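You operate a simulated robot arm through the tools that you are given. There is no shell and no other tool.

Carry out the task below with a simulated robot arm. There is one attempt and no reset: what you move stays moved.

JOB
Put two straps round the closed blue box in the lane.
Fine: one at the orange bar, then pull the bar out and strap again at the lane's end; switch off after.
Where things are to end (x, y in the base frame): blue box within 22 mm of [1160, -590].
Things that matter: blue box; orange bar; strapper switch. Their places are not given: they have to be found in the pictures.

It is judged by the outcome, as a careful person would: the job done as asked, and still so three seconds after it is handed in. It fails if anything else is knocked over, pushed out of place, dropped, spilled or broken.

ROBOT AND FRAMES
A 7-joint arm with a two-finger parallel gripper, fixed in place. Base frame: the origin is at the foot of the arm, x ahead of it, y to its left, z up. Units: mm, degrees, N and s.
Its first joint turns from -166.0 to 166.0 degrees. Payload 4.4 kg.
Tool frame: the origin (TCP) lies between the finger pads and is the grasp point; the fingertips stand 23 mm ahead of it; z points along the fingers, y is the line along which they close. Largest opening 94 mm; finger width 38, thickness 10; the body of the gripper, 54 by 96 mm, starts 39 mm behind the TCP.
Orientation is that of the tool frame in the base frame, as a unit quaternion [x, y, z, w]. With the fingers straight down and closing along the base's y, the tool's x points along the base's -x, its y along +y and its z along -z.

CONTROLS
- The arm moves only by the tool jog_arm. Its argument "targets" is text: rows parted by semicolons, each of 7 numbers parted by spaces: the finger opening in mm, from 0 to 94, then the shift along the base's x, y, z in units of 250 mm (1.0 is 250 mm), then the turn, a rotation vector about the base's x, y, z in units of 60 degrees (1.0 is 60 degrees). In form: jaw dx dy dz rx ry rz; .... A call has 1 to 20 rows; each row is the pose to reach, as a shift and turn from the pose commanded when the call began. A call with a number of a shift or a turn outside -1 to 1 is refused whole. Each row takes 0.2 s and may step no farther than 50 mm and 8.6 degrees from the row before; otherwise, or with a gripper value out of range, the whole call is refused. Where a pose cannot be reached the arm comes as near as it can. A force on the tool above 90 N (or 10 N above the force at the start of the call, whichever is more), or a blocked arm, ends the call early, and 0.2 s more pass. The fingers move at their own pace (about 72 mm/s each) and stop on an object; they squeeze with about 21 N. The grip force told is the motor's: it shows also when the fingers shut on nothing. Time passes only in rows, and 0.2 s behind the last, so rows that repeat a pose let the fingers close. It gives the time, the measured TCP pose, the force on the tool (base axes), the opening and the grip force at its end, in the units of the frame above (readings bear some noise), with the torque about the TCP (base axes, N m) and any sound that the robot's microphone picked up.
- Cameras (640 x 400 px; columns grow to the right, rows downward): "scene" is fixed at [49.1, 647.5, 1561.1]; the picture's right is [-0.78, -0.63, 0.00], its down [-0.16, 0.20, -0.97] and it looks along [0.61, -0.76, -0.25] (base axes); focal length 360 px, centre (320, 200). "wrist" rides on the gripper at [86, 16, -74] in the tool frame; the picture's right is [-0.18, 0.98, 0.00], its down [-0.58, -0.11, -0.81] and it looks along [-0.79, -0.15, 0.59] (tool axes); focal length 243 px, centre (320, 200).
- snapshot(camera): a new picture of that camera. The clock stands still meanwhile.
- locate(camera, pixels): for up to 12 pixels [column, row] of the newest picture of that camera ("zoom" is the newest enlarged one), the place [x, y, z] in the base frame of the surface seen there, good to about 2 mm. The clock stands still meanwhile.
- enlarge(camera, box): a new picture of the part [left, top, right, bottom] of that camera's present view, enlarged. The clock stands still meanwhile.
- job_done(): hands the job in; it is judged then, once.

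Unless the task says otherwise, let go and move clear before handing in.

The tools are called as name(argument=value, ...) on one line, values as JSON. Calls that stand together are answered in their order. jog_arm: Moves the arm, as the interface text tells. Its arguments: {"type":"object","properties":{"targets":{"type":"string"}},"required":["targets"]} The other tools are called the same way: snapshot (camera) takes a picture; locate (camera, pixels) gives the place of the surface under pixels of a picture; enlarge (camera, box) takes an enlarged picture of a part of a camera's view; job_done () hands the job in.

At the start:

```text
t: 0.0
tcp_pos: [548.4, -347.2, 1396.4]
tcp_rot: [0.0, 1.0, 0.0, 0.0]
contact_force: [0.0, -0.1, -0.9]
torque: [0.01, 0.0, 0.02]
opening: 93.9
grip_force: 0.0
```

scene: 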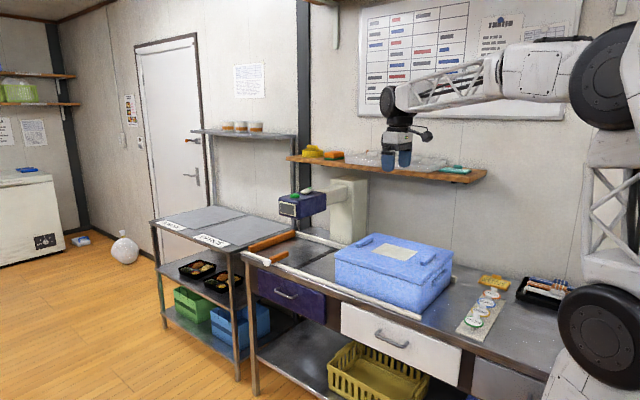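
wrist: 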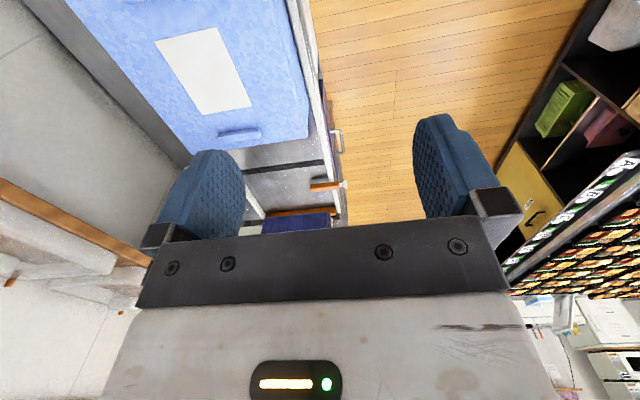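

The scene picture shows the blue box near (395,270), a strapper head with a dark blue body at (302,205), and orange bars near (270,240) and (278,257). I'll enlarge these areas before moving.

enlarge(camera="scene", box=[230, 170, 390, 270])

locate(camera="scene", pixels=[[335, 265], [401, 280], [452, 253], [375, 234], [408, 314], [340, 285], [265, 245], [277, 256], [300, 210], [306, 190], [290, 193], [350, 185]])

```text
4.00 times, centred on (310, 220) of scene
```

zoom: 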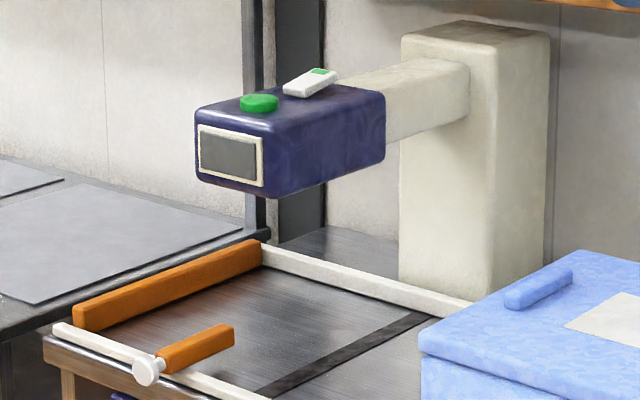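

```text
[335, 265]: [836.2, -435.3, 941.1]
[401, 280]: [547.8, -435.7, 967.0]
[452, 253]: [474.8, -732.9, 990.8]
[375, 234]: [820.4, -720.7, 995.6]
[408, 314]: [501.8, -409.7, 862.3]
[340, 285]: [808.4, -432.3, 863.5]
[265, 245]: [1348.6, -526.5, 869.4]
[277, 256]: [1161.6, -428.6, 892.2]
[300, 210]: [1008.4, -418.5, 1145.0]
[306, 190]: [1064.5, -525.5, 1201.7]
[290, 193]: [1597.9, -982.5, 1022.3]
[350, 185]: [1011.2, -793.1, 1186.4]
```

The zoom shows the strapper head with a green button and a white rocker with a green end, an orange pull-bar with a white knob, and a dark slot across the lane. I'll measure these and look at the rest.

locate(camera="zoom", pixels=[[258, 102], [295, 88], [322, 72], [310, 82], [147, 372], [165, 358], [230, 328], [200, 350], [340, 360], [270, 385], [425, 316], [180, 300]])

enlarge(camera="scene", box=[280, 180, 340, 220])

enlarge(camera="scene", box=[320, 220, 480, 320])

enlarge(camera="wrist", box=[100, 0, 420, 200])

enlarge(camera="scene", box=[440, 250, 600, 350])

enlarge(camera="scene", box=[280, 0, 600, 200])

```text
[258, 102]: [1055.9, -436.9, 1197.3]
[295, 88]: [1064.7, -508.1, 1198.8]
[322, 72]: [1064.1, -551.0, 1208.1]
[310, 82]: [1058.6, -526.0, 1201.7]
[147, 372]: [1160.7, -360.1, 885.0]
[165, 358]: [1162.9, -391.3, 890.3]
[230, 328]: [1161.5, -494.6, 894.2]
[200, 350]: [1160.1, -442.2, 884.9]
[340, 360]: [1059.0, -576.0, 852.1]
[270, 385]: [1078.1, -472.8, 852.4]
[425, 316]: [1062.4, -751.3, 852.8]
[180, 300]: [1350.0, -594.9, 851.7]
```

```text
10.00 times, centred on (310, 200) of scene
```

zoom: 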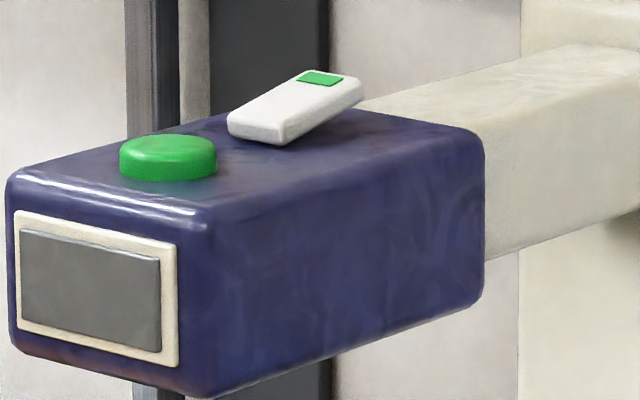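

```text
4.00 times, centred on (400, 270) of scene
```

zoom: 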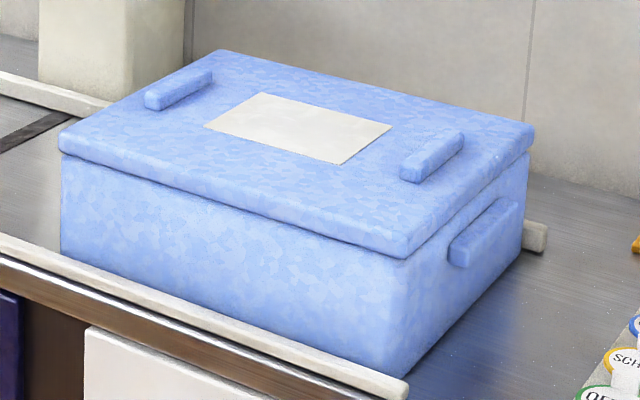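

```text
2.00 times, centred on (260, 100) of wrist
```

zoom: 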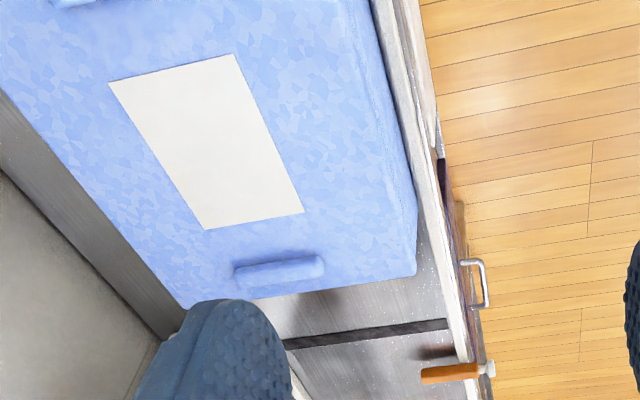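

```text
4.00 times, centred on (520, 300) of scene
```

zoom: 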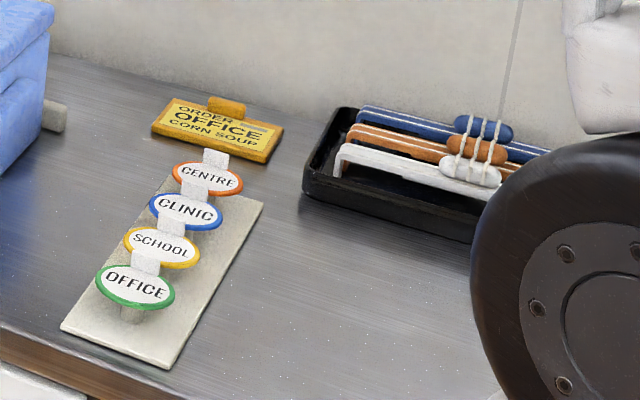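

```text
2.00 times, centred on (440, 100) of scene
```

zoom: 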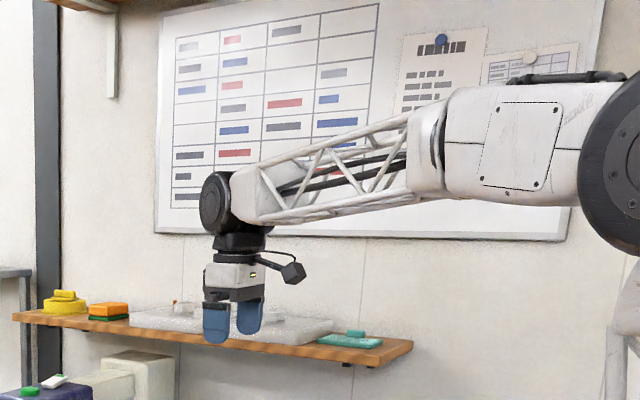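

The green button sits at about (1056,-437,1197), the rocker at (1060,-530,1202), the bar knob at (1160,-360,885), and the slot at x≈1060. Next I'll measure the shelf, the box handles and the head extents.

locate(camera="scene", pixels=[[291, 158], [484, 180], [485, 172], [440, 182], [340, 205], [326, 200], [325, 215], [290, 218], [280, 198], [370, 190]])

enlarge(camera="scene", box=[320, 220, 480, 320])

```text
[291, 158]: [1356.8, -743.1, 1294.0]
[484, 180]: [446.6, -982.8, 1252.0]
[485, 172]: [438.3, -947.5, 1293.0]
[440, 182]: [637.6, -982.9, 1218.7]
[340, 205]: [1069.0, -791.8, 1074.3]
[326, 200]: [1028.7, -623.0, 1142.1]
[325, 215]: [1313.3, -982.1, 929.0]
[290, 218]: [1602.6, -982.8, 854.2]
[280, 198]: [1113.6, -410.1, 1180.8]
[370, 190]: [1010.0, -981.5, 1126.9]
```

```text
4.00 times, centred on (400, 270) of scene
```

zoom: 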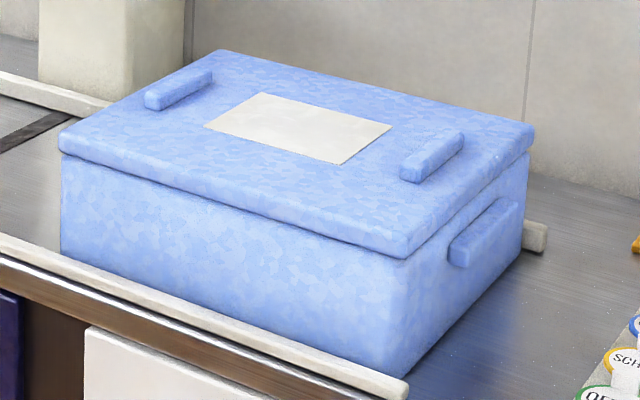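

locate(camera="zoom", pixels=[[490, 235], [470, 262], [505, 225], [410, 365], [440, 310], [523, 180], [405, 240], [415, 165], [455, 140], [165, 95], [62, 230], [62, 150]])

jog_arm(targets="94 0.15 -0.05 0 0 0 0; 94 0.3 -0.1 0 0 0 0; 94 0.45 -0.15 0 0 0 0; 94 0.6 -0.2 0 0 0 0; 94 0.75 -0.25 0 0 0 0; 94 0.9 -0.3 0 0 0 0")

snapshot(camera="wrist")

snapshot(camera="scene")

```text
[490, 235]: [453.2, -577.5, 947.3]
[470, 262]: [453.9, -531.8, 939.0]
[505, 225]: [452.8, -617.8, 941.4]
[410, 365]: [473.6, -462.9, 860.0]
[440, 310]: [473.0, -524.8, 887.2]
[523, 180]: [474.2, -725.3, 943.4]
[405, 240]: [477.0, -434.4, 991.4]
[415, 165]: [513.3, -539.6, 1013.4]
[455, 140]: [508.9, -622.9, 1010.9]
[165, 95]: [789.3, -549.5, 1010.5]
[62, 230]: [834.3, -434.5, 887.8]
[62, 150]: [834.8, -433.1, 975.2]
```

```text
t: 1.4
tcp_pos: [773.0, -421.3, 1401.6]
tcp_rot: [0.0, 1.0, -0.001, 0.001]
contact_force: [-0.3, 1.4, 0.8]
torque: [-0.05, -0.01, -0.02]
opening: 93.9
grip_force: 0.0
```

```text
taken
```

wrist: 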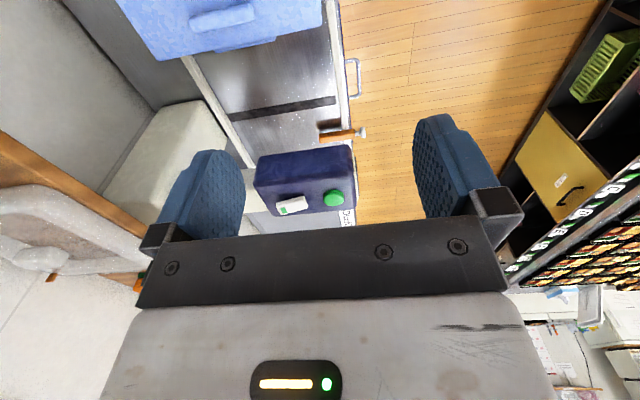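

```text
taken
```

scene: 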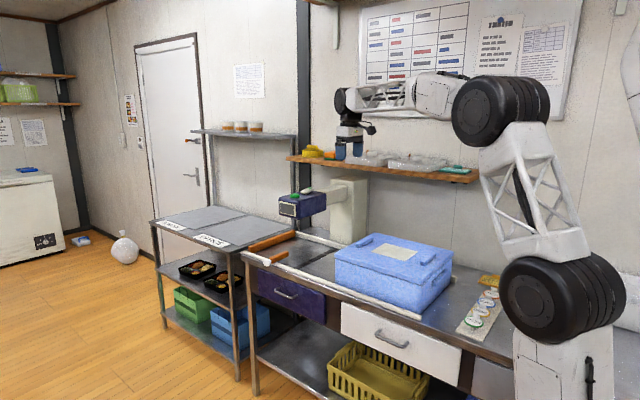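

The wrist picture shows the head's button at (333,197) and rocker at (292,205). I'll enlarge these.

enlarge(camera="wrist", box=[240, 90, 400, 230])

locate(camera="wrist", pixels=[[292, 205], [282, 209], [303, 203], [333, 197], [345, 135], [362, 131], [325, 138], [330, 124], [240, 116], [330, 100], [353, 155], [255, 190]])

```text
2.86 times, centred on (320, 160) of wrist
```

zoom: 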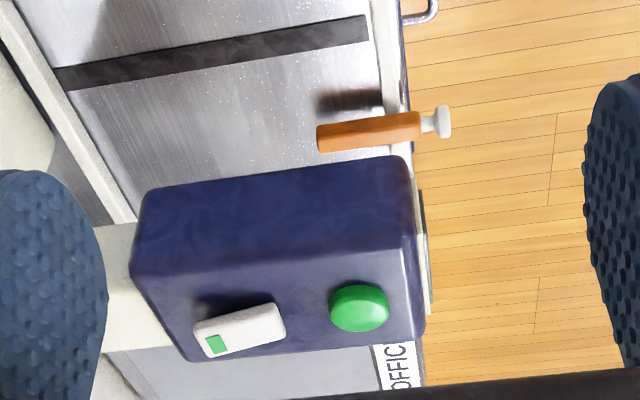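

```text
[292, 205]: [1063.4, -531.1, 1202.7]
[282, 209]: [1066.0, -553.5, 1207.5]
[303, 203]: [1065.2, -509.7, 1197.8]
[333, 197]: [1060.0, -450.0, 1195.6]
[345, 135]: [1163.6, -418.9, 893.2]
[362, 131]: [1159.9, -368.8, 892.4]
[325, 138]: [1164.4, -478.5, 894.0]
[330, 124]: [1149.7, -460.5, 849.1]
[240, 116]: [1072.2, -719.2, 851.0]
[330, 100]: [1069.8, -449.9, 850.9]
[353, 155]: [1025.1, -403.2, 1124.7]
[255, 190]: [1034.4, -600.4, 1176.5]
```

The rocker lies with its +y end low and its green end high. I'll push the box first, so I'm checking the clearance behind it, including the tags and the menu sign.

locate(camera="scene", pixels=[[488, 277], [482, 284], [498, 288], [492, 294], [485, 302], [480, 310], [474, 320], [495, 279], [455, 330], [287, 262], [268, 258]])

jog_arm(targets="94 -0.2 -0.05 0 0 0 0; 60 -0.4 -0.15 0 0 0 0; 60 -0.6 -0.25 -0.05 0 0 0; 60 -0.8 -0.35 -0.15 0 0 0; 60 -1 -0.45 -0.25 0 0 0; 60 -1 -0.6 -0.35 0 0 0")

snapshot(camera="scene")

snapshot(camera="wrist")

```text
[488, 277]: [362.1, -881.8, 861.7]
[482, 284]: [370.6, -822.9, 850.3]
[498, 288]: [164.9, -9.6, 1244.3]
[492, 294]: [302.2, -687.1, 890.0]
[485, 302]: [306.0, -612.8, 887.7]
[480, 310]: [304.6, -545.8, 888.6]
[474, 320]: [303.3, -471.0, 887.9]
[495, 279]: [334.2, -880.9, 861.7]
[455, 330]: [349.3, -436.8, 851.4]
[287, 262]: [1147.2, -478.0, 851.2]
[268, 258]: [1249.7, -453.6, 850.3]
```

```text
refused: row 1 steps farther than a row can; nothing moved
```

```text
taken
```

scene: 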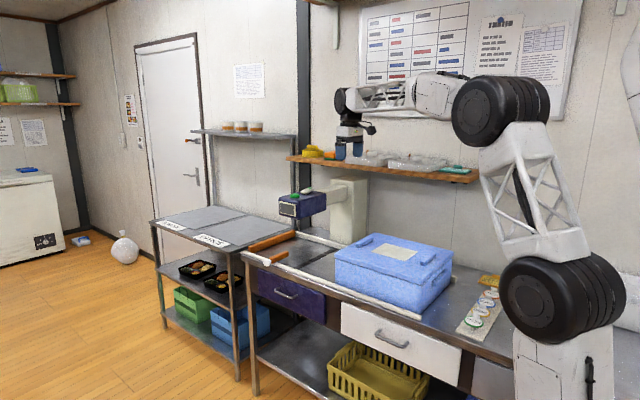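

```text
taken
```

wrist: 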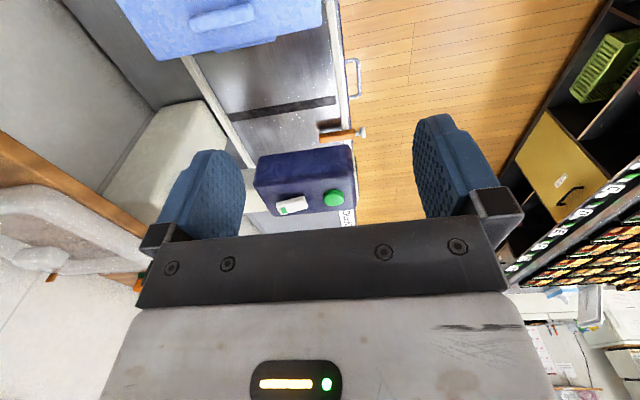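

The first row was too long, so I'm sending the move again with shorter steps toward a spot behind the box.

jog_arm(targets="94 -0.17 -0.05 0 0 0 0; 70 -0.34 -0.1 0 0 0 0; 70 -0.51 -0.15 0 0 0 0; 70 -0.68 -0.2 0 0 0 0; 70 -0.85 -0.25 0 0 0 0; 70 -1 -0.3 0 0 0 0; 70 -1 -0.45 -0.1 0 0 0; 70 -1 -0.6 -0.2 0 0 0; 70 -1 -0.66 -0.35 0 0 0; 70 -1 -0.66 -0.5 0 0 0")

jog_arm(targets="70 -0.18 0 0 0 0 0; 70 -0.36 0 -0.0 0 0 0; 70 -0.46 0 -0.15 0 0 0; 70 -0.46 0 -0.3 0 0 0")

snapshot(camera="scene")

snapshot(camera="wrist")

```text
t: 3.6
tcp_pos: [524.2, -585.5, 1268.0]
tcp_rot: [0.0, 1.0, 0.0, 0.0]
contact_force: [-0.8, -0.3, 0.7]
torque: [-0.06, 0.03, 0.03]
opening: 69.9
grip_force: 0.1
```

```text
t: 4.6
tcp_pos: [408.5, -583.7, 1195.2]
tcp_rot: [0.0, 1.0, 0.0, -0.001]
contact_force: [-0.2, 0.3, 0.1]
torque: [-0.04, -0.01, 0.0]
opening: 70.2
grip_force: 0.0
```

```text
taken
```

scene: 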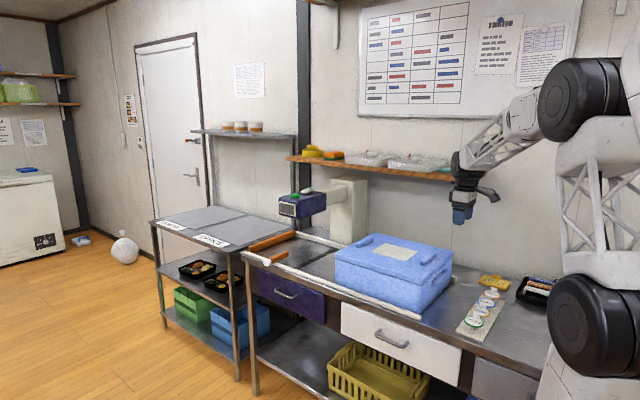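

```text
taken
```

wrist: 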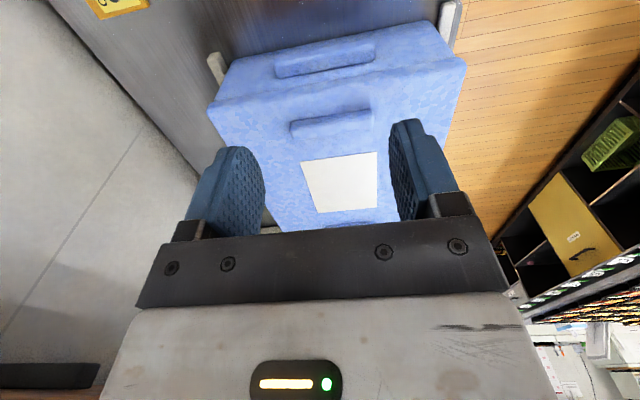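

The TCP is at (408,-584,1195), behind the rear handle. I'll lower it so the fingers stand behind the handle.

jog_arm(targets="40 0 0 -0.18 0 0 0; 40 0 0.01 -0.36 0 0 0; 40 0 0.02 -0.54 0 0 0; 40 0 0.02 -0.72 0 0 0; 40 0 0.02 -0.9 0 0 0; 40 0 0.02 -1.0 0 0 0; 40 0 0.02 -1.0 0 0 0")

jog_arm(targets="40 0 0 -0.04 0 0 0; 40 0.04 0 -0.04 0 0 0; 40 0.08 0 -0.04 0 0 0")

snapshot(camera="scene")

snapshot(camera="wrist")

```text
t: 6.2
tcp_pos: [408.8, -582.1, 947.5]
tcp_rot: [0.0, 1.0, 0.0, 0.0]
contact_force: [-0.5, 0.2, -0.3]
torque: [-0.02, 0.01, 0.01]
opening: 39.9
grip_force: 0.1
```

```text
t: 7.0
tcp_pos: [430.0, -581.2, 937.5]
tcp_rot: [-0.001, 1.0, 0.0, -0.001]
contact_force: [-3.7, 0.0, 0.8]
torque: [0.0, -0.24, -0.01]
opening: 40.0
grip_force: 0.0
```

```text
taken
```

scene: 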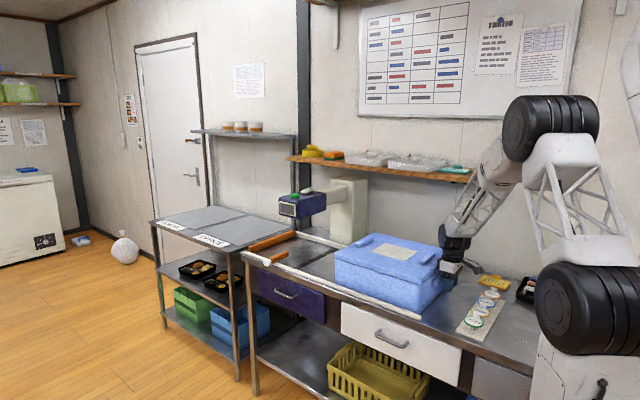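

```text
taken
```

wrist: 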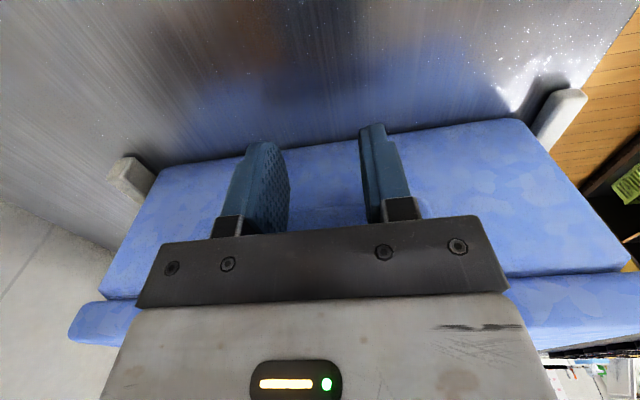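

A light contact of -3.7 N in x shows the fingers have touched the handle at TCP x≈430. I'll push the box along the lane slowly.

jog_arm(targets="40 0.04 0 0 0 0 0; 40 0.09 0 0 0 0 0; 40 0.15 0 0 0 0 0; 40 0.21 0 0 0 0 0; 40 0.27 0 0 0 0 0; 40 0.33 0 0 0 0 0; 40 0.39 0 0 0 0 0; 40 0.45 0 0 0 0 0; 40 0.51 0 0 0 0 0; 40 0.57 0 0 0 0 0; 40 0.63 0 0 0 0 0; 40 0.69 0 0 0 0 0; 40 0.75 0 0 0 0 0; 40 0.8 0 0 0 0 0")

snapshot(camera="scene")

snapshot(camera="wrist")

```text
t: 10.0
tcp_pos: [631.2, -580.9, 935.5]
tcp_rot: [0.001, 1.0, 0.0, 0.0]
contact_force: [-1.5, 0.2, 0.6]
torque: [0.04, -0.1, -0.06]
opening: 39.8
grip_force: 0.0
```

```text
taken
```

scene: 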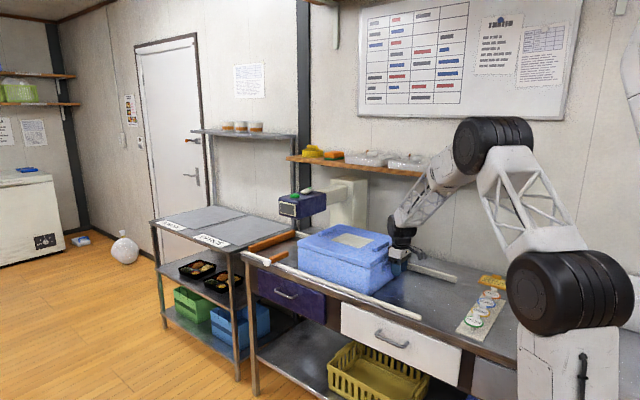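

```text
taken
```

wrist: 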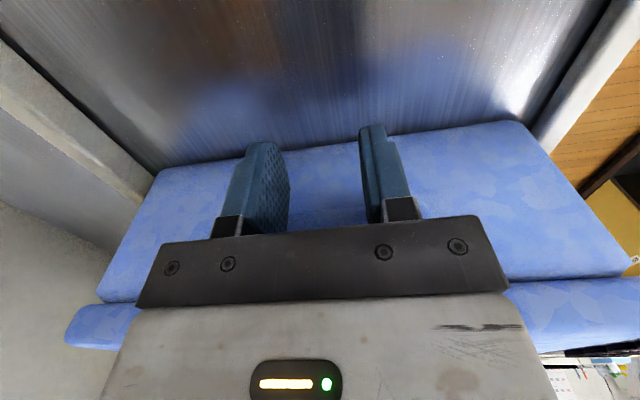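

The box moved about 200 mm and slides easily. I'll push another 100 mm, then creep up to the bar.

jog_arm(targets="40 0.05 0 0 0 0 0; 40 0.11 0 0 0 0 0; 40 0.17 0 0 0 0 0; 40 0.23 0 0 0 0 0; 40 0.29 0 0 0 0 0; 40 0.34 0 0 0 0 0; 40 0.37 0 0 0 0 0; 40 0.39 0 0 0 0 0")

enlarge(camera="scene", box=[230, 200, 430, 325])

```text
t: 11.8
tcp_pos: [725.7, -581.5, 935.0]
tcp_rot: [0.0, 1.0, 0.0, 0.0]
contact_force: [-2.5, 0.3, 0.1]
torque: [0.01, -0.19, 0.01]
opening: 39.9
grip_force: 0.1
```

```text
3.20 times, centred on (330, 262) of scene
```

zoom: 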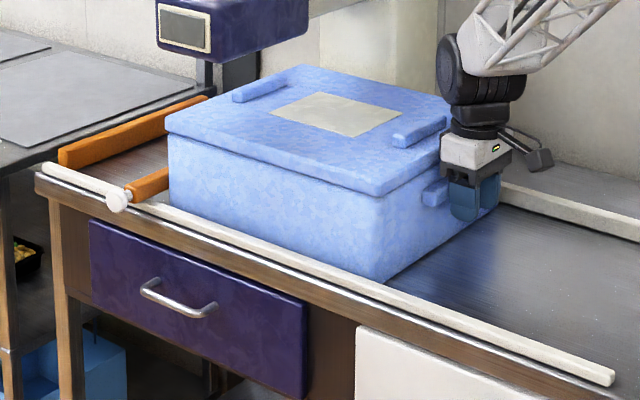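

locate(camera="zoom", pixels=[[172, 160], [172, 200], [167, 128], [375, 230], [150, 188], [160, 182], [430, 195], [382, 185], [130, 193], [117, 200]])

jog_arm(targets="40 0.02 0 0 0 0 0; 40 0.04 0 0 0 0 0; 40 0.05 0 0 0 0 0; 40 0.06 0 0 0 0 0; 40 0.06 0 0 0 0 0")

```text
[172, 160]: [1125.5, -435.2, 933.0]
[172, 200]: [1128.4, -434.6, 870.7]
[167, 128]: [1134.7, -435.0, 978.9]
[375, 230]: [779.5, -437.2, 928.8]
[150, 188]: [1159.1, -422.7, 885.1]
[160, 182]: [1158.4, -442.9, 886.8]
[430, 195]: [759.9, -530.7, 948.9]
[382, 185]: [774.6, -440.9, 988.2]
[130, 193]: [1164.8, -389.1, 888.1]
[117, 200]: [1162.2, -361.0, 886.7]
```

```text
t: 13.0
tcp_pos: [742.0, -581.8, 935.9]
tcp_rot: [0.0, 1.0, 0.0, -0.001]
contact_force: [-2.0, 1.5, 0.2]
torque: [-0.01, -0.1, 0.0]
opening: 40.4
grip_force: 0.0
```

The box front is now at about x≈1146, nearly touching the bar face at about 1150. I'm creeping in 2 mm steps.

jog_arm(targets="40 0.008 0 0 0 0 0; 40 0.016 0 0 0 0 0; 40 0.016 0 0 0 0 0")

jog_arm(targets="40 0.008 0 0 0 0 0; 40 0.012 0 0 0 0 0; 40 0.012 0 0 0 0 0")

enlarge(camera="scene", box=[230, 200, 430, 325])

```text
t: 13.8
tcp_pos: [745.3, -583.6, 935.4]
tcp_rot: [0.0, 1.0, 0.0, 0.0]
contact_force: [-40.2, -7.7, 9.6]
torque: [0.46, -2.52, 0.12]
opening: 39.9
grip_force: 0.1
```

```text
t: 14.4
tcp_pos: [745.4, -583.9, 937.8]
tcp_rot: [0.002, 1.0, 0.0, -0.001]
contact_force: [-41.8, -7.0, 8.8]
torque: [0.4, -2.58, 0.23]
opening: 40.0
grip_force: 0.1
stopped in row 3: the force on the tool passed its limit at 93 N (the readings are from after the stop); the commanded pose is now the measured one
```

```text
3.20 times, centred on (330, 262) of scene
```

zoom: 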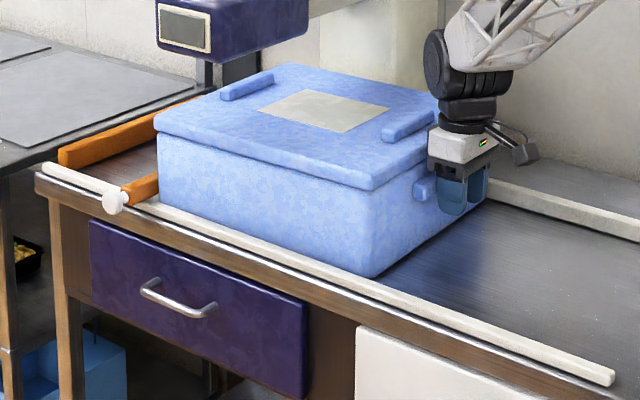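

Resistance jumped to about 40 N, so the box is against the bar. I'll back off and check that the bar is unharmed and the box is square.

jog_arm(targets="40 -0.06 0 0 0 0 0; 40 -0.2 0 0 0 0 0; 40 -0.2 0 0.2 0 0 0; 40 -0.2 0 0.4 0 0 0; 40 -0.2 0 0.6 0 0 0; 40 -0.2 0 0.8 0 0 0; 40 -0.2 0 1 0 0 0")

enlarge(camera="scene", box=[230, 200, 430, 325])

snapshot(camera="wrist")

locate(camera="zoom", pixels=[[160, 160], [160, 190], [157, 128], [375, 230], [145, 186], [115, 200], [430, 190], [300, 75], [480, 190], [375, 175]])

```text
t: 16.1
tcp_pos: [698.3, -582.8, 1183.9]
tcp_rot: [0.001, 1.0, -0.001, -0.001]
contact_force: [-0.1, 0.8, -0.1]
torque: [0.01, 0.02, 0.01]
opening: 40.0
grip_force: 0.1
```

```text
3.20 times, centred on (330, 262) of scene
```

zoom: 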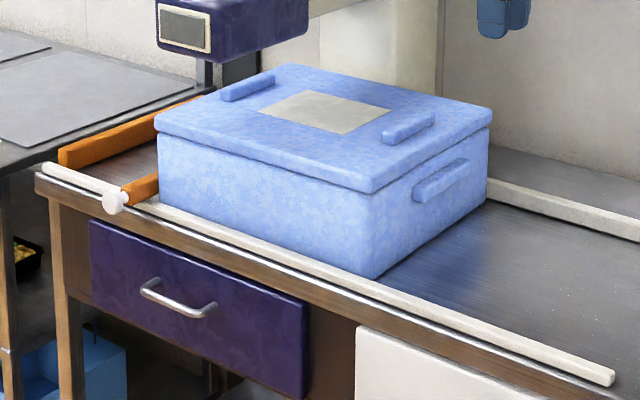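

```text
taken
```

wrist: 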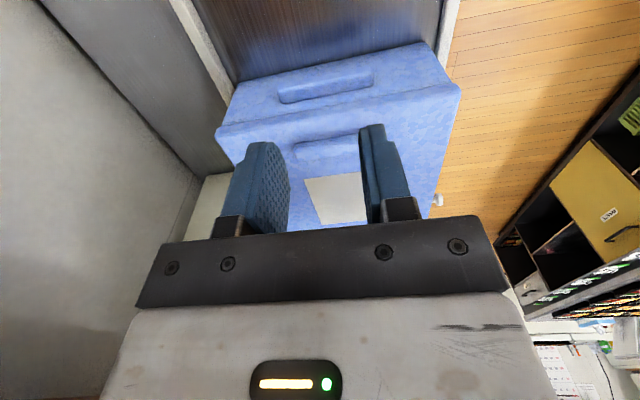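

```text
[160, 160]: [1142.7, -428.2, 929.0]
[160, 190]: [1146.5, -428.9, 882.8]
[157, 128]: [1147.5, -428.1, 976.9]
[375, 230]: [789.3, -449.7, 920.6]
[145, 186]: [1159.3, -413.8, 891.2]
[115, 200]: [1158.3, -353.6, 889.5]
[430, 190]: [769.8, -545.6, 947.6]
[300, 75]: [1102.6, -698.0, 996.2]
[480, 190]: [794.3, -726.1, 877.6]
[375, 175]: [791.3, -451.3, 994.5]
```

The box sits against the bar but is yawed about 3.5°: its near side runs from y=-428 at the front to y=-450 at the rear. I'll tilt the tool slightly and push the rear face in line with the bar, at y≈-472, to square it.

jog_arm(targets="30 -0.02 0.15 0 0 -0.13 0; 30 -0.04 0.3 -0.03 0 -0.26 0; 30 -0.06 0.44 -0.1 0 -0.39 0; 30 -0.06 0.44 -0.25 0 -0.42 0; 30 -0.06 0.44 -0.42 0 -0.42 0; 30 -0.06 0.44 -0.6 0 -0.42 0; 30 -0.06 0.44 -0.78 0 -0.42 0; 30 -0.06 0.44 -0.95 0 -0.42 0; 30 -0.06 0.44 -1 0 -0.42 0")

enlarge(camera="scene", box=[230, 200, 430, 325])

snapshot(camera="wrist")

```text
t: 18.1
tcp_pos: [683.2, -474.8, 937.0]
tcp_rot: [0.001, 0.976, 0.0, 0.218]
contact_force: [0.2, 0.2, 0.7]
torque: [-0.02, 0.03, 0.03]
opening: 29.9
grip_force: 0.0
```

```text
3.20 times, centred on (330, 262) of scene
```

zoom: 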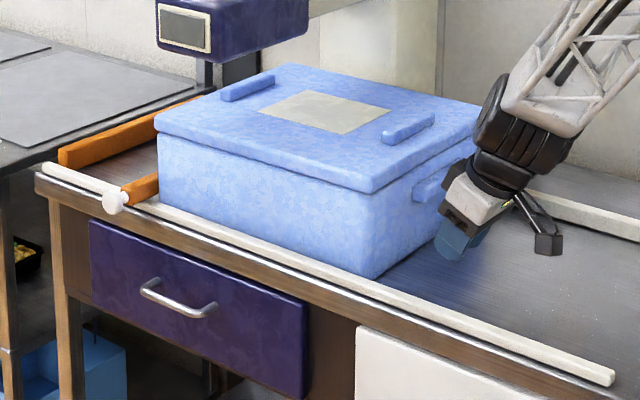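

```text
taken
```

wrist: 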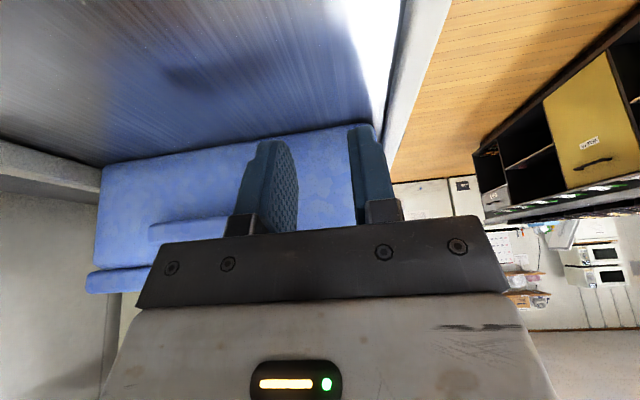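

The tilted fingers stand behind the near half of the rear face. I'll lower a little and advance until contact, then creep.

jog_arm(targets="30 0.05 0 -0.06 0 0 0; 30 0.15 0 -0.06 0 0 0; 30 0.25 0 -0.06 0 0 0; 30 0.29 0 -0.06 0 0 0; 30 0.3 0 -0.06 0 0 0; 30 0.31 0 -0.06 0 0 0")

enlarge(camera="scene", box=[230, 200, 430, 325])

locate(camera="zoom", pixels=[[160, 160], [157, 128], [145, 186], [115, 200], [300, 75], [370, 230], [375, 175], [484, 160]])

```text
t: 19.4
tcp_pos: [761.4, -472.3, 921.6]
tcp_rot: [0.0, 0.976, 0.001, 0.217]
contact_force: [0.8, 0.4, 0.4]
torque: [-0.03, 0.0, 0.0]
opening: 29.8
grip_force: 0.0
```

```text
3.20 times, centred on (330, 262) of scene
```

zoom: 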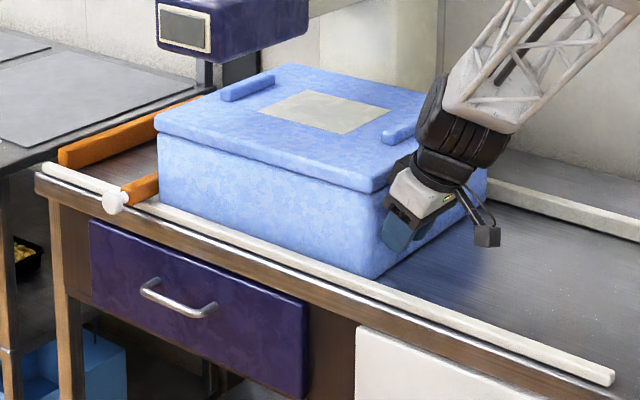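

```text
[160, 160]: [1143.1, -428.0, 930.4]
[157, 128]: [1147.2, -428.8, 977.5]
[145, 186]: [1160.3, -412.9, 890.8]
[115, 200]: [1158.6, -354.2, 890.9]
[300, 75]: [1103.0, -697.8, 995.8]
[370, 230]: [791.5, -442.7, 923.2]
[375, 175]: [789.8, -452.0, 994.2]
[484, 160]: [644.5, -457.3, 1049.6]
```

No contact yet, since force is near zero. I'm creeping forward in small steps.

jog_arm(targets="30 0.01 0 0 0 0 0; 30 0.02 0 0 0 0 0; 30 0.03 0 0 0 0 0; 30 0.03 0 0 0 0 0")

jog_arm(targets="30 0.01 0 0 0 0 0; 30 0.02 0 0 0 0 0; 30 0.02 0 0 0 0 0")

enlarge(camera="scene", box=[230, 200, 430, 325])

locate(camera="zoom", pixels=[[160, 160], [157, 128], [145, 186], [115, 200], [300, 75], [370, 230], [375, 175], [484, 160]])

```text
t: 20.2
tcp_pos: [764.1, -473.4, 921.6]
tcp_rot: [0.002, 0.977, 0.001, 0.215]
contact_force: [-35.1, 0.6, 9.5]
torque: [0.32, 0.21, 0.19]
opening: 30.5
grip_force: 0.6
stopped in row 3: the force on the tool passed its limit at 104 N (the readings are from after the stop); the commanded pose is now the measured one
```

```text
t: 20.8
tcp_pos: [764.1, -475.3, 922.3]
tcp_rot: [0.003, 0.977, 0.002, 0.214]
contact_force: [-34.1, -0.2, 9.5]
torque: [0.31, 0.17, 0.23]
opening: 30.6
grip_force: 0.7
stopped in row 2: the force on the tool passed its limit at 104 N (the readings are from after the stop); the commanded pose is now the measured one
```

```text
3.20 times, centred on (330, 262) of scene
```

zoom: 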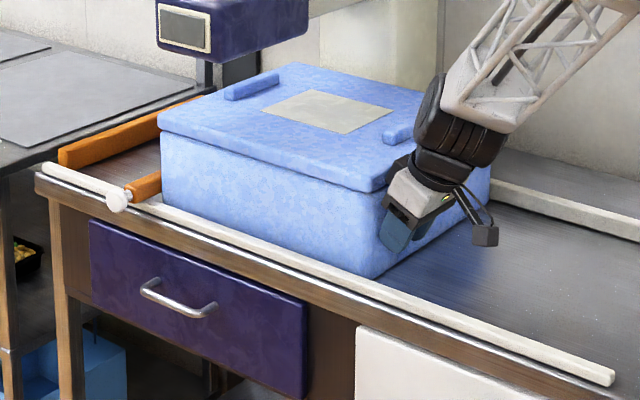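

```text
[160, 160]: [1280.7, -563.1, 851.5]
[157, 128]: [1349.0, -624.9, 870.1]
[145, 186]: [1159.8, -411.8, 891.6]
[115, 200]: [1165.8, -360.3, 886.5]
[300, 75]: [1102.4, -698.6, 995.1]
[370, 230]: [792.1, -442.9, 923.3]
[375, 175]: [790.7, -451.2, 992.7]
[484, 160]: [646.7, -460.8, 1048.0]
```

The box hit firm resistance and its front shifted a little in -y. I'll back off and measure its edges.

jog_arm(targets="30 -0.06 0 0 0 0 0; 30 -0.2 0 0.03 0 0 0; 30 -0.22 0 0.2 0 0 0; 30 -0.22 0 0.38 0 0 0; 30 -0.22 0 0.56 0 0 0; 30 -0.22 0 0.74 0 0 0")

enlarge(camera="scene", box=[230, 200, 430, 325])

locate(camera="zoom", pixels=[[165, 160], [163, 130], [165, 190], [115, 200], [375, 178], [370, 235], [380, 230], [480, 175], [488, 130], [296, 68], [147, 184], [200, 60]])

```text
t: 22.2
tcp_pos: [708.5, -473.5, 1107.2]
tcp_rot: [0.002, 0.977, 0.001, 0.214]
contact_force: [0.3, -0.3, -0.3]
torque: [0.0, 0.03, -0.01]
opening: 29.8
grip_force: 0.0
```

```text
3.20 times, centred on (330, 262) of scene
```

zoom: 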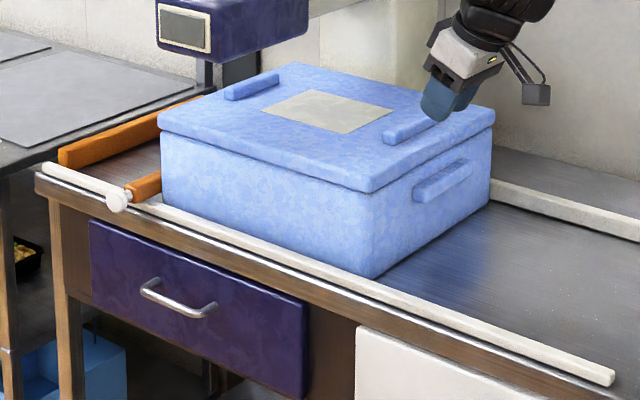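

```text
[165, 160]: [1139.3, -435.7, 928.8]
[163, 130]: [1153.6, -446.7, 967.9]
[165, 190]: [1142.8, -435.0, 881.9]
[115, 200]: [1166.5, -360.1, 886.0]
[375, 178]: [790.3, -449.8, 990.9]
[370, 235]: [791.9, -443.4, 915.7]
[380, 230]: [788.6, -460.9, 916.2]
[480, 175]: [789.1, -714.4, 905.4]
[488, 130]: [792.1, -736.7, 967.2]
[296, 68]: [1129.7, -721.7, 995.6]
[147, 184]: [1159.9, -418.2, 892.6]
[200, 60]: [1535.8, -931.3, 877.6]
```

The box is now square: rear face x≈789 at both y=-461 and y=-714, front on the bar. Next is the green button at about (1058,-443,1197). I'll raise the arm, close the fingers and reach out toward it.

jog_arm(targets="0 0 0 0.18 0 0 0; 0 0 0.02 0.36 0 0 0; 0 0 0.04 0.54 0 -0.1 0; 0 0 0.06 0.72 0 -0.2 0; 0 0 0.08 0.9 0 -0.333 0; 0 0.18 0.1 0.9 0 -0.333 0; 0 0.36 0.11 0.9 0 -0.333 0; 0 0.54 0.12 0.9 0 -0.333 0; 0 0.72 0.12 0.9 0 -0.333 0; 0 0.9 0.12 0.9 0 -0.333 0")

snapshot(camera="scene")

snapshot(camera="wrist")

```text
t: 24.4
tcp_pos: [933.8, -445.5, 1333.8]
tcp_rot: [0.002, 0.924, 0.002, 0.381]
contact_force: [0.0, 0.4, 1.8]
torque: [0.0, 0.02, -0.03]
opening: 0.1
grip_force: 21.3
```

```text
taken
```

scene: 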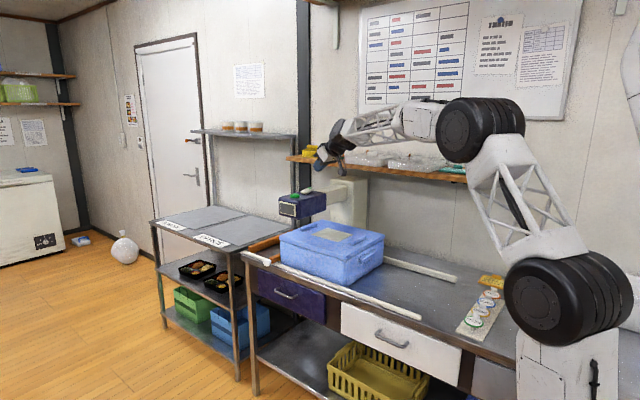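

```text
taken
```

wrist: 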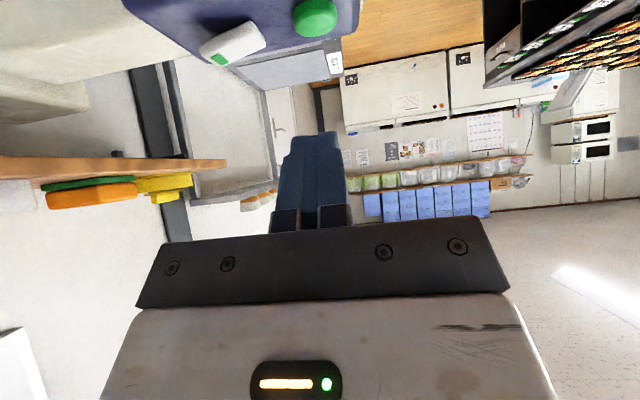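

The arm reaches comfortably, and the wrist view shows the button at (315,17) and the rocker at (232,42). I'm refining their places.

locate(camera="wrist", pixels=[[315, 12], [300, 12], [333, 10], [315, 25], [232, 42], [218, 60], [210, 55], [255, 30], [262, 38], [315, 5]])

enlarge(camera="wrist", box=[160, 0, 380, 100])

```text
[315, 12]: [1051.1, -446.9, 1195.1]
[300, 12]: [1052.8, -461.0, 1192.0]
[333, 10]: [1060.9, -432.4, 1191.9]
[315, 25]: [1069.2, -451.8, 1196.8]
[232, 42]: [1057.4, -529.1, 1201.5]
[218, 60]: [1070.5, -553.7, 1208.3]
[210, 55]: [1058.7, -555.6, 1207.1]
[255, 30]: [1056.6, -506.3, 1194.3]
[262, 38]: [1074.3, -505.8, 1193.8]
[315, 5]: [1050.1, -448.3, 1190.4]
```

```text
2.91 times, centred on (270, 50) of wrist
```

zoom: 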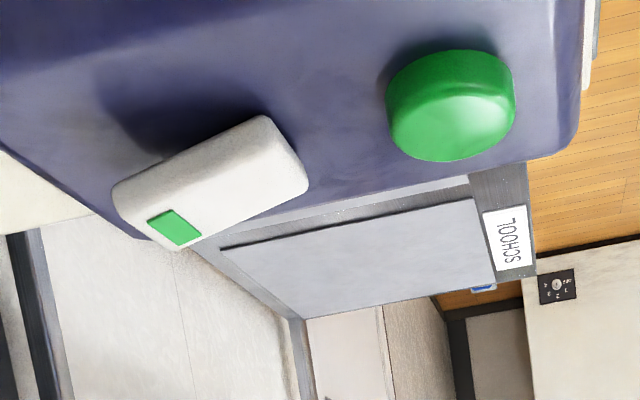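

The button's centre is at about (1062,-448,1196) and the rocker spans y -506 (low) to -555 (high, green). I'll bring the closed fingertips above the button.

jog_arm(targets="0 0.16 0 0 0 0 0; 0 0.32 -0.005 0 0 0 0; 0 0.48 -0.01 0 0 0 0; 0 0.49 -0.01 -0.15 0 0 0; 0 0.49 -0.01 -0.3 0 0 0; 0 0.49 -0.01 -0.33 0 0 0")

enlarge(camera="scene", box=[270, 160, 350, 210])

snapshot(camera="wrist")

```text
t: 25.8
tcp_pos: [1056.1, -446.3, 1247.3]
tcp_rot: [0.002, 0.924, 0.002, 0.382]
contact_force: [0.8, -0.3, 0.4]
torque: [0.01, -0.01, 0.03]
opening: 0.0
grip_force: 20.9
```

```text
8.00 times, centred on (310, 185) of scene
```

zoom: 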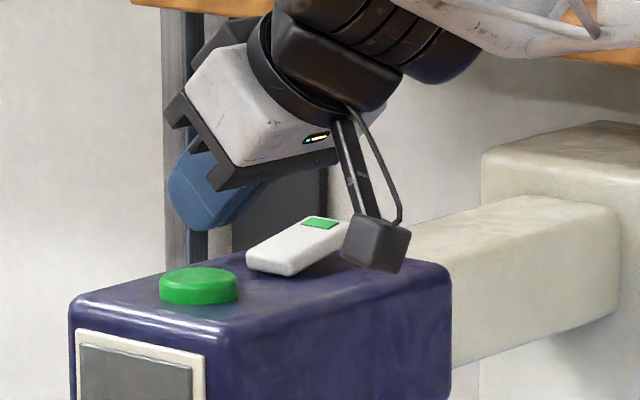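

```text
taken
```

wrist: 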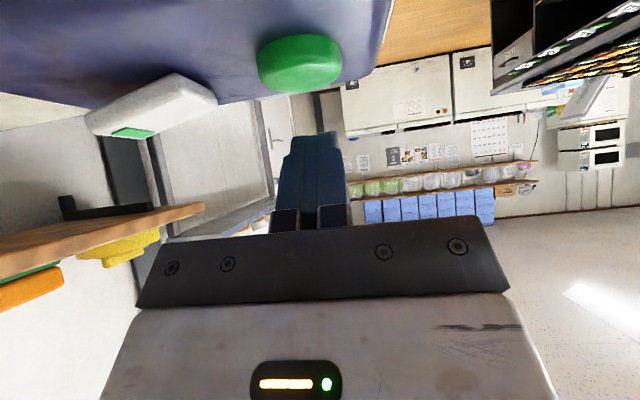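

The fingertips hang directly over the button. I'll press down in small steps and listen.

jog_arm(targets="0 0 0 -0.05 0 0 0; 0 0 0 -0.07 0 0 0; 0 0 0 -0.08 0 0 0")

jog_arm(targets="0 0 0 -0.008 0 0 0; 0 0 0 -0.016 0 0 0; 0 0 0 -0.016 0 0 0")

```text
t: 26.6
tcp_pos: [1056.2, -447.5, 1228.6]
tcp_rot: [0.002, 0.924, 0.002, 0.382]
contact_force: [-0.6, 0.1, -0.2]
torque: [-0.01, 0.04, 0.04]
opening: 0.0
grip_force: 21.1
```

```text
t: 27.4
tcp_pos: [1055.6, -445.9, 1224.2]
tcp_rot: [0.002, 0.925, 0.002, 0.381]
contact_force: [0.3, -0.1, 0.9]
torque: [0.0, -0.04, -0.05]
opening: 0.0
grip_force: 21.5
```

jog_arm(targets="0 0 0 -0.008 0 0 0; 0 0 0 -0.016 0 0 0; 0 0 0 -0.016 0 0 0")

jog_arm(targets="0 0 0 -0.008 0 0 0; 0 0 0 -0.016 0 0 0; 0 0 0 -0.016 0 0 0")

enlarge(camera="scene", box=[270, 160, 350, 210])

```text
t: 28.2
tcp_pos: [1056.1, -446.2, 1220.1]
tcp_rot: [0.002, 0.924, 0.002, 0.382]
contact_force: [-0.8, 0.8, 2.8]
torque: [0.03, 0.02, 0.02]
opening: 0.0
grip_force: 20.4
heard: click
```

```text
t: 29.0
tcp_pos: [1056.8, -447.4, 1219.5]
tcp_rot: [0.002, 0.924, 0.002, 0.381]
contact_force: [3.9, 1.0, 14.4]
torque: [0.0, -0.16, 0.03]
opening: 0.0
grip_force: 21.6
```

```text
8.00 times, centred on (310, 185) of scene
```

zoom: 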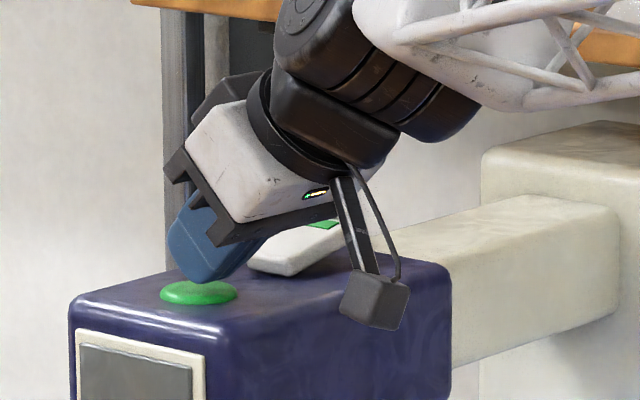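

The button went down with a click. I'll lift off and check whether a strap went round the box.

jog_arm(targets="0 0 0 0.05 0 0 0; 0 0 0 0.1 0 0 0; 0 0 0 0.15 0 0 0; 0 0 0 0.2 0 0 0; 0 0 0 0.2 0 0 0; 0 0 0 0.2 0 0 0; 0 0 0 0.2 0 0 0; 0 0 0 0.2 0 0 0")

snapshot(camera="scene")

enlarge(camera="scene", box=[230, 170, 390, 270])

```text
t: 30.8
tcp_pos: [1057.0, -447.9, 1265.9]
tcp_rot: [0.002, 0.925, 0.002, 0.381]
contact_force: [0.7, 0.3, 0.2]
torque: [-0.02, 0.0, -0.03]
opening: 0.0
grip_force: 21.0
```

```text
taken
```

scene: 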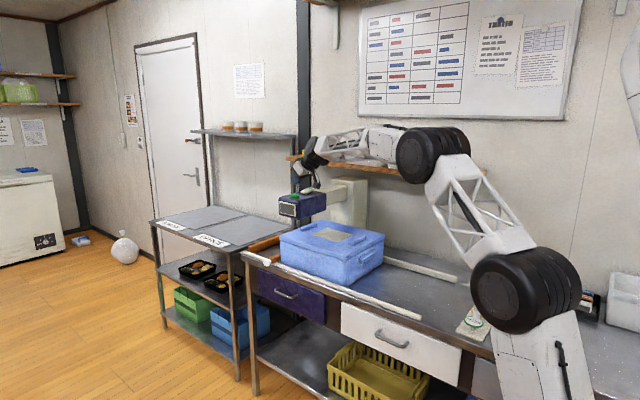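

```text
4.00 times, centred on (310, 220) of scene
```

zoom: 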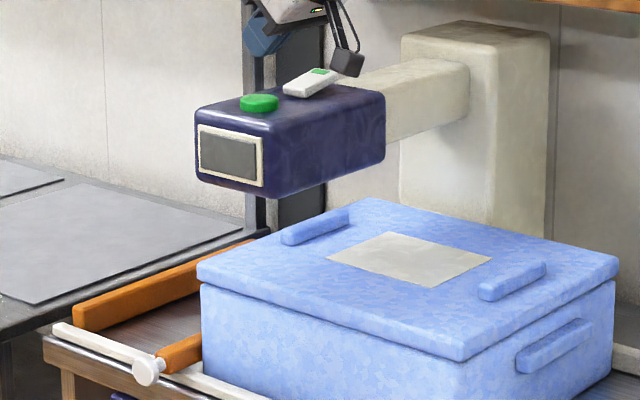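

A click came but no strap, so the strapper seems switched off: its panel is dark and the rocker's green end is up. I'll press the green end at about (1065,-551,1208).

jog_arm(targets="0 0.01 -0.15 0 0 0 0; 0 0.02 -0.3 0 0 0 0; 0 0.02 -0.41 0 0 0 0; 0 0.02 -0.41 -0.06 0 0 0; 0 0.02 -0.41 -0.1 0 0 0; 0 0.02 -0.41 -0.12 0 0 0")

enlarge(camera="scene", box=[270, 160, 350, 210])

snapshot(camera="wrist")

```text
t: 32.2
tcp_pos: [1062.3, -550.0, 1236.1]
tcp_rot: [0.001, 0.925, 0.002, 0.38]
contact_force: [-0.2, -0.5, 0.4]
torque: [0.01, 0.03, 0.01]
opening: 0.1
grip_force: 21.1
```

```text
8.00 times, centred on (310, 185) of scene
```

zoom: 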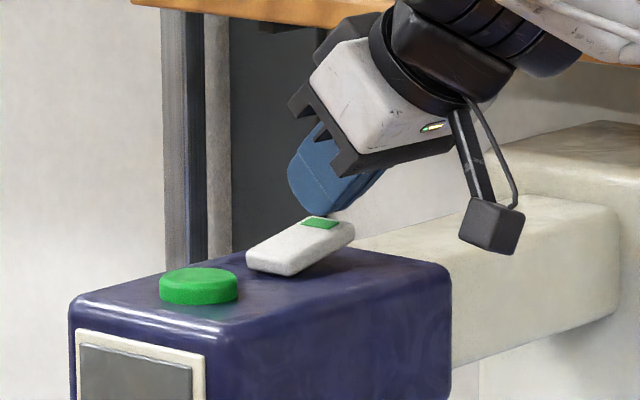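

```text
taken
```

wrist: 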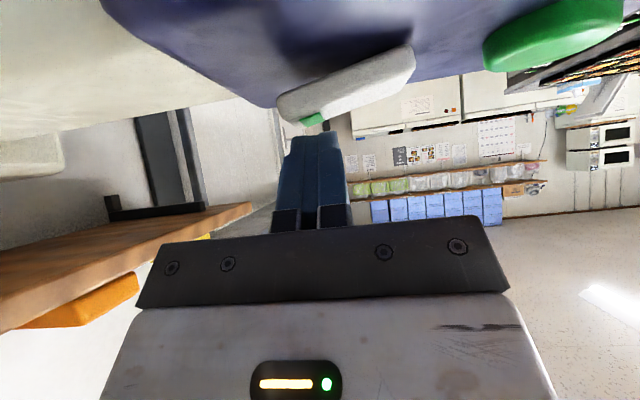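

The fingertips are right over the green end. I'm pressing down in small steps.

jog_arm(targets="0 0 0 -0.012 0 0 0; 0 0 0 -0.024 0 0 0; 0 0 0 -0.036 0 0 0; 0 0 0 -0.036 0 0 0")

jog_arm(targets="0 0 0 -0.008 0 0 0; 0 0 0 -0.016 0 0 0; 0 0 0 -0.016 0 0 0")

enlarge(camera="scene", box=[270, 160, 350, 210])

```text
t: 33.2
tcp_pos: [1062.6, -550.6, 1231.3]
tcp_rot: [0.003, 0.924, 0.001, 0.383]
contact_force: [11.6, -10.5, 17.6]
torque: [-0.12, -0.41, -0.18]
opening: 0.3
grip_force: 21.1
```

```text
t: 34.0
tcp_pos: [1061.5, -550.1, 1229.8]
tcp_rot: [0.003, 0.923, -0.001, 0.384]
contact_force: [43.0, -25.6, 67.5]
torque: [-0.14, -1.48, -0.53]
opening: 0.0
grip_force: 21.0
```

```text
8.00 times, centred on (310, 185) of scene
```

zoom: 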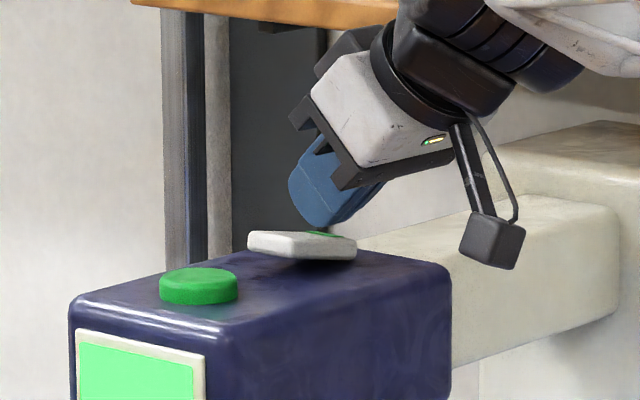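

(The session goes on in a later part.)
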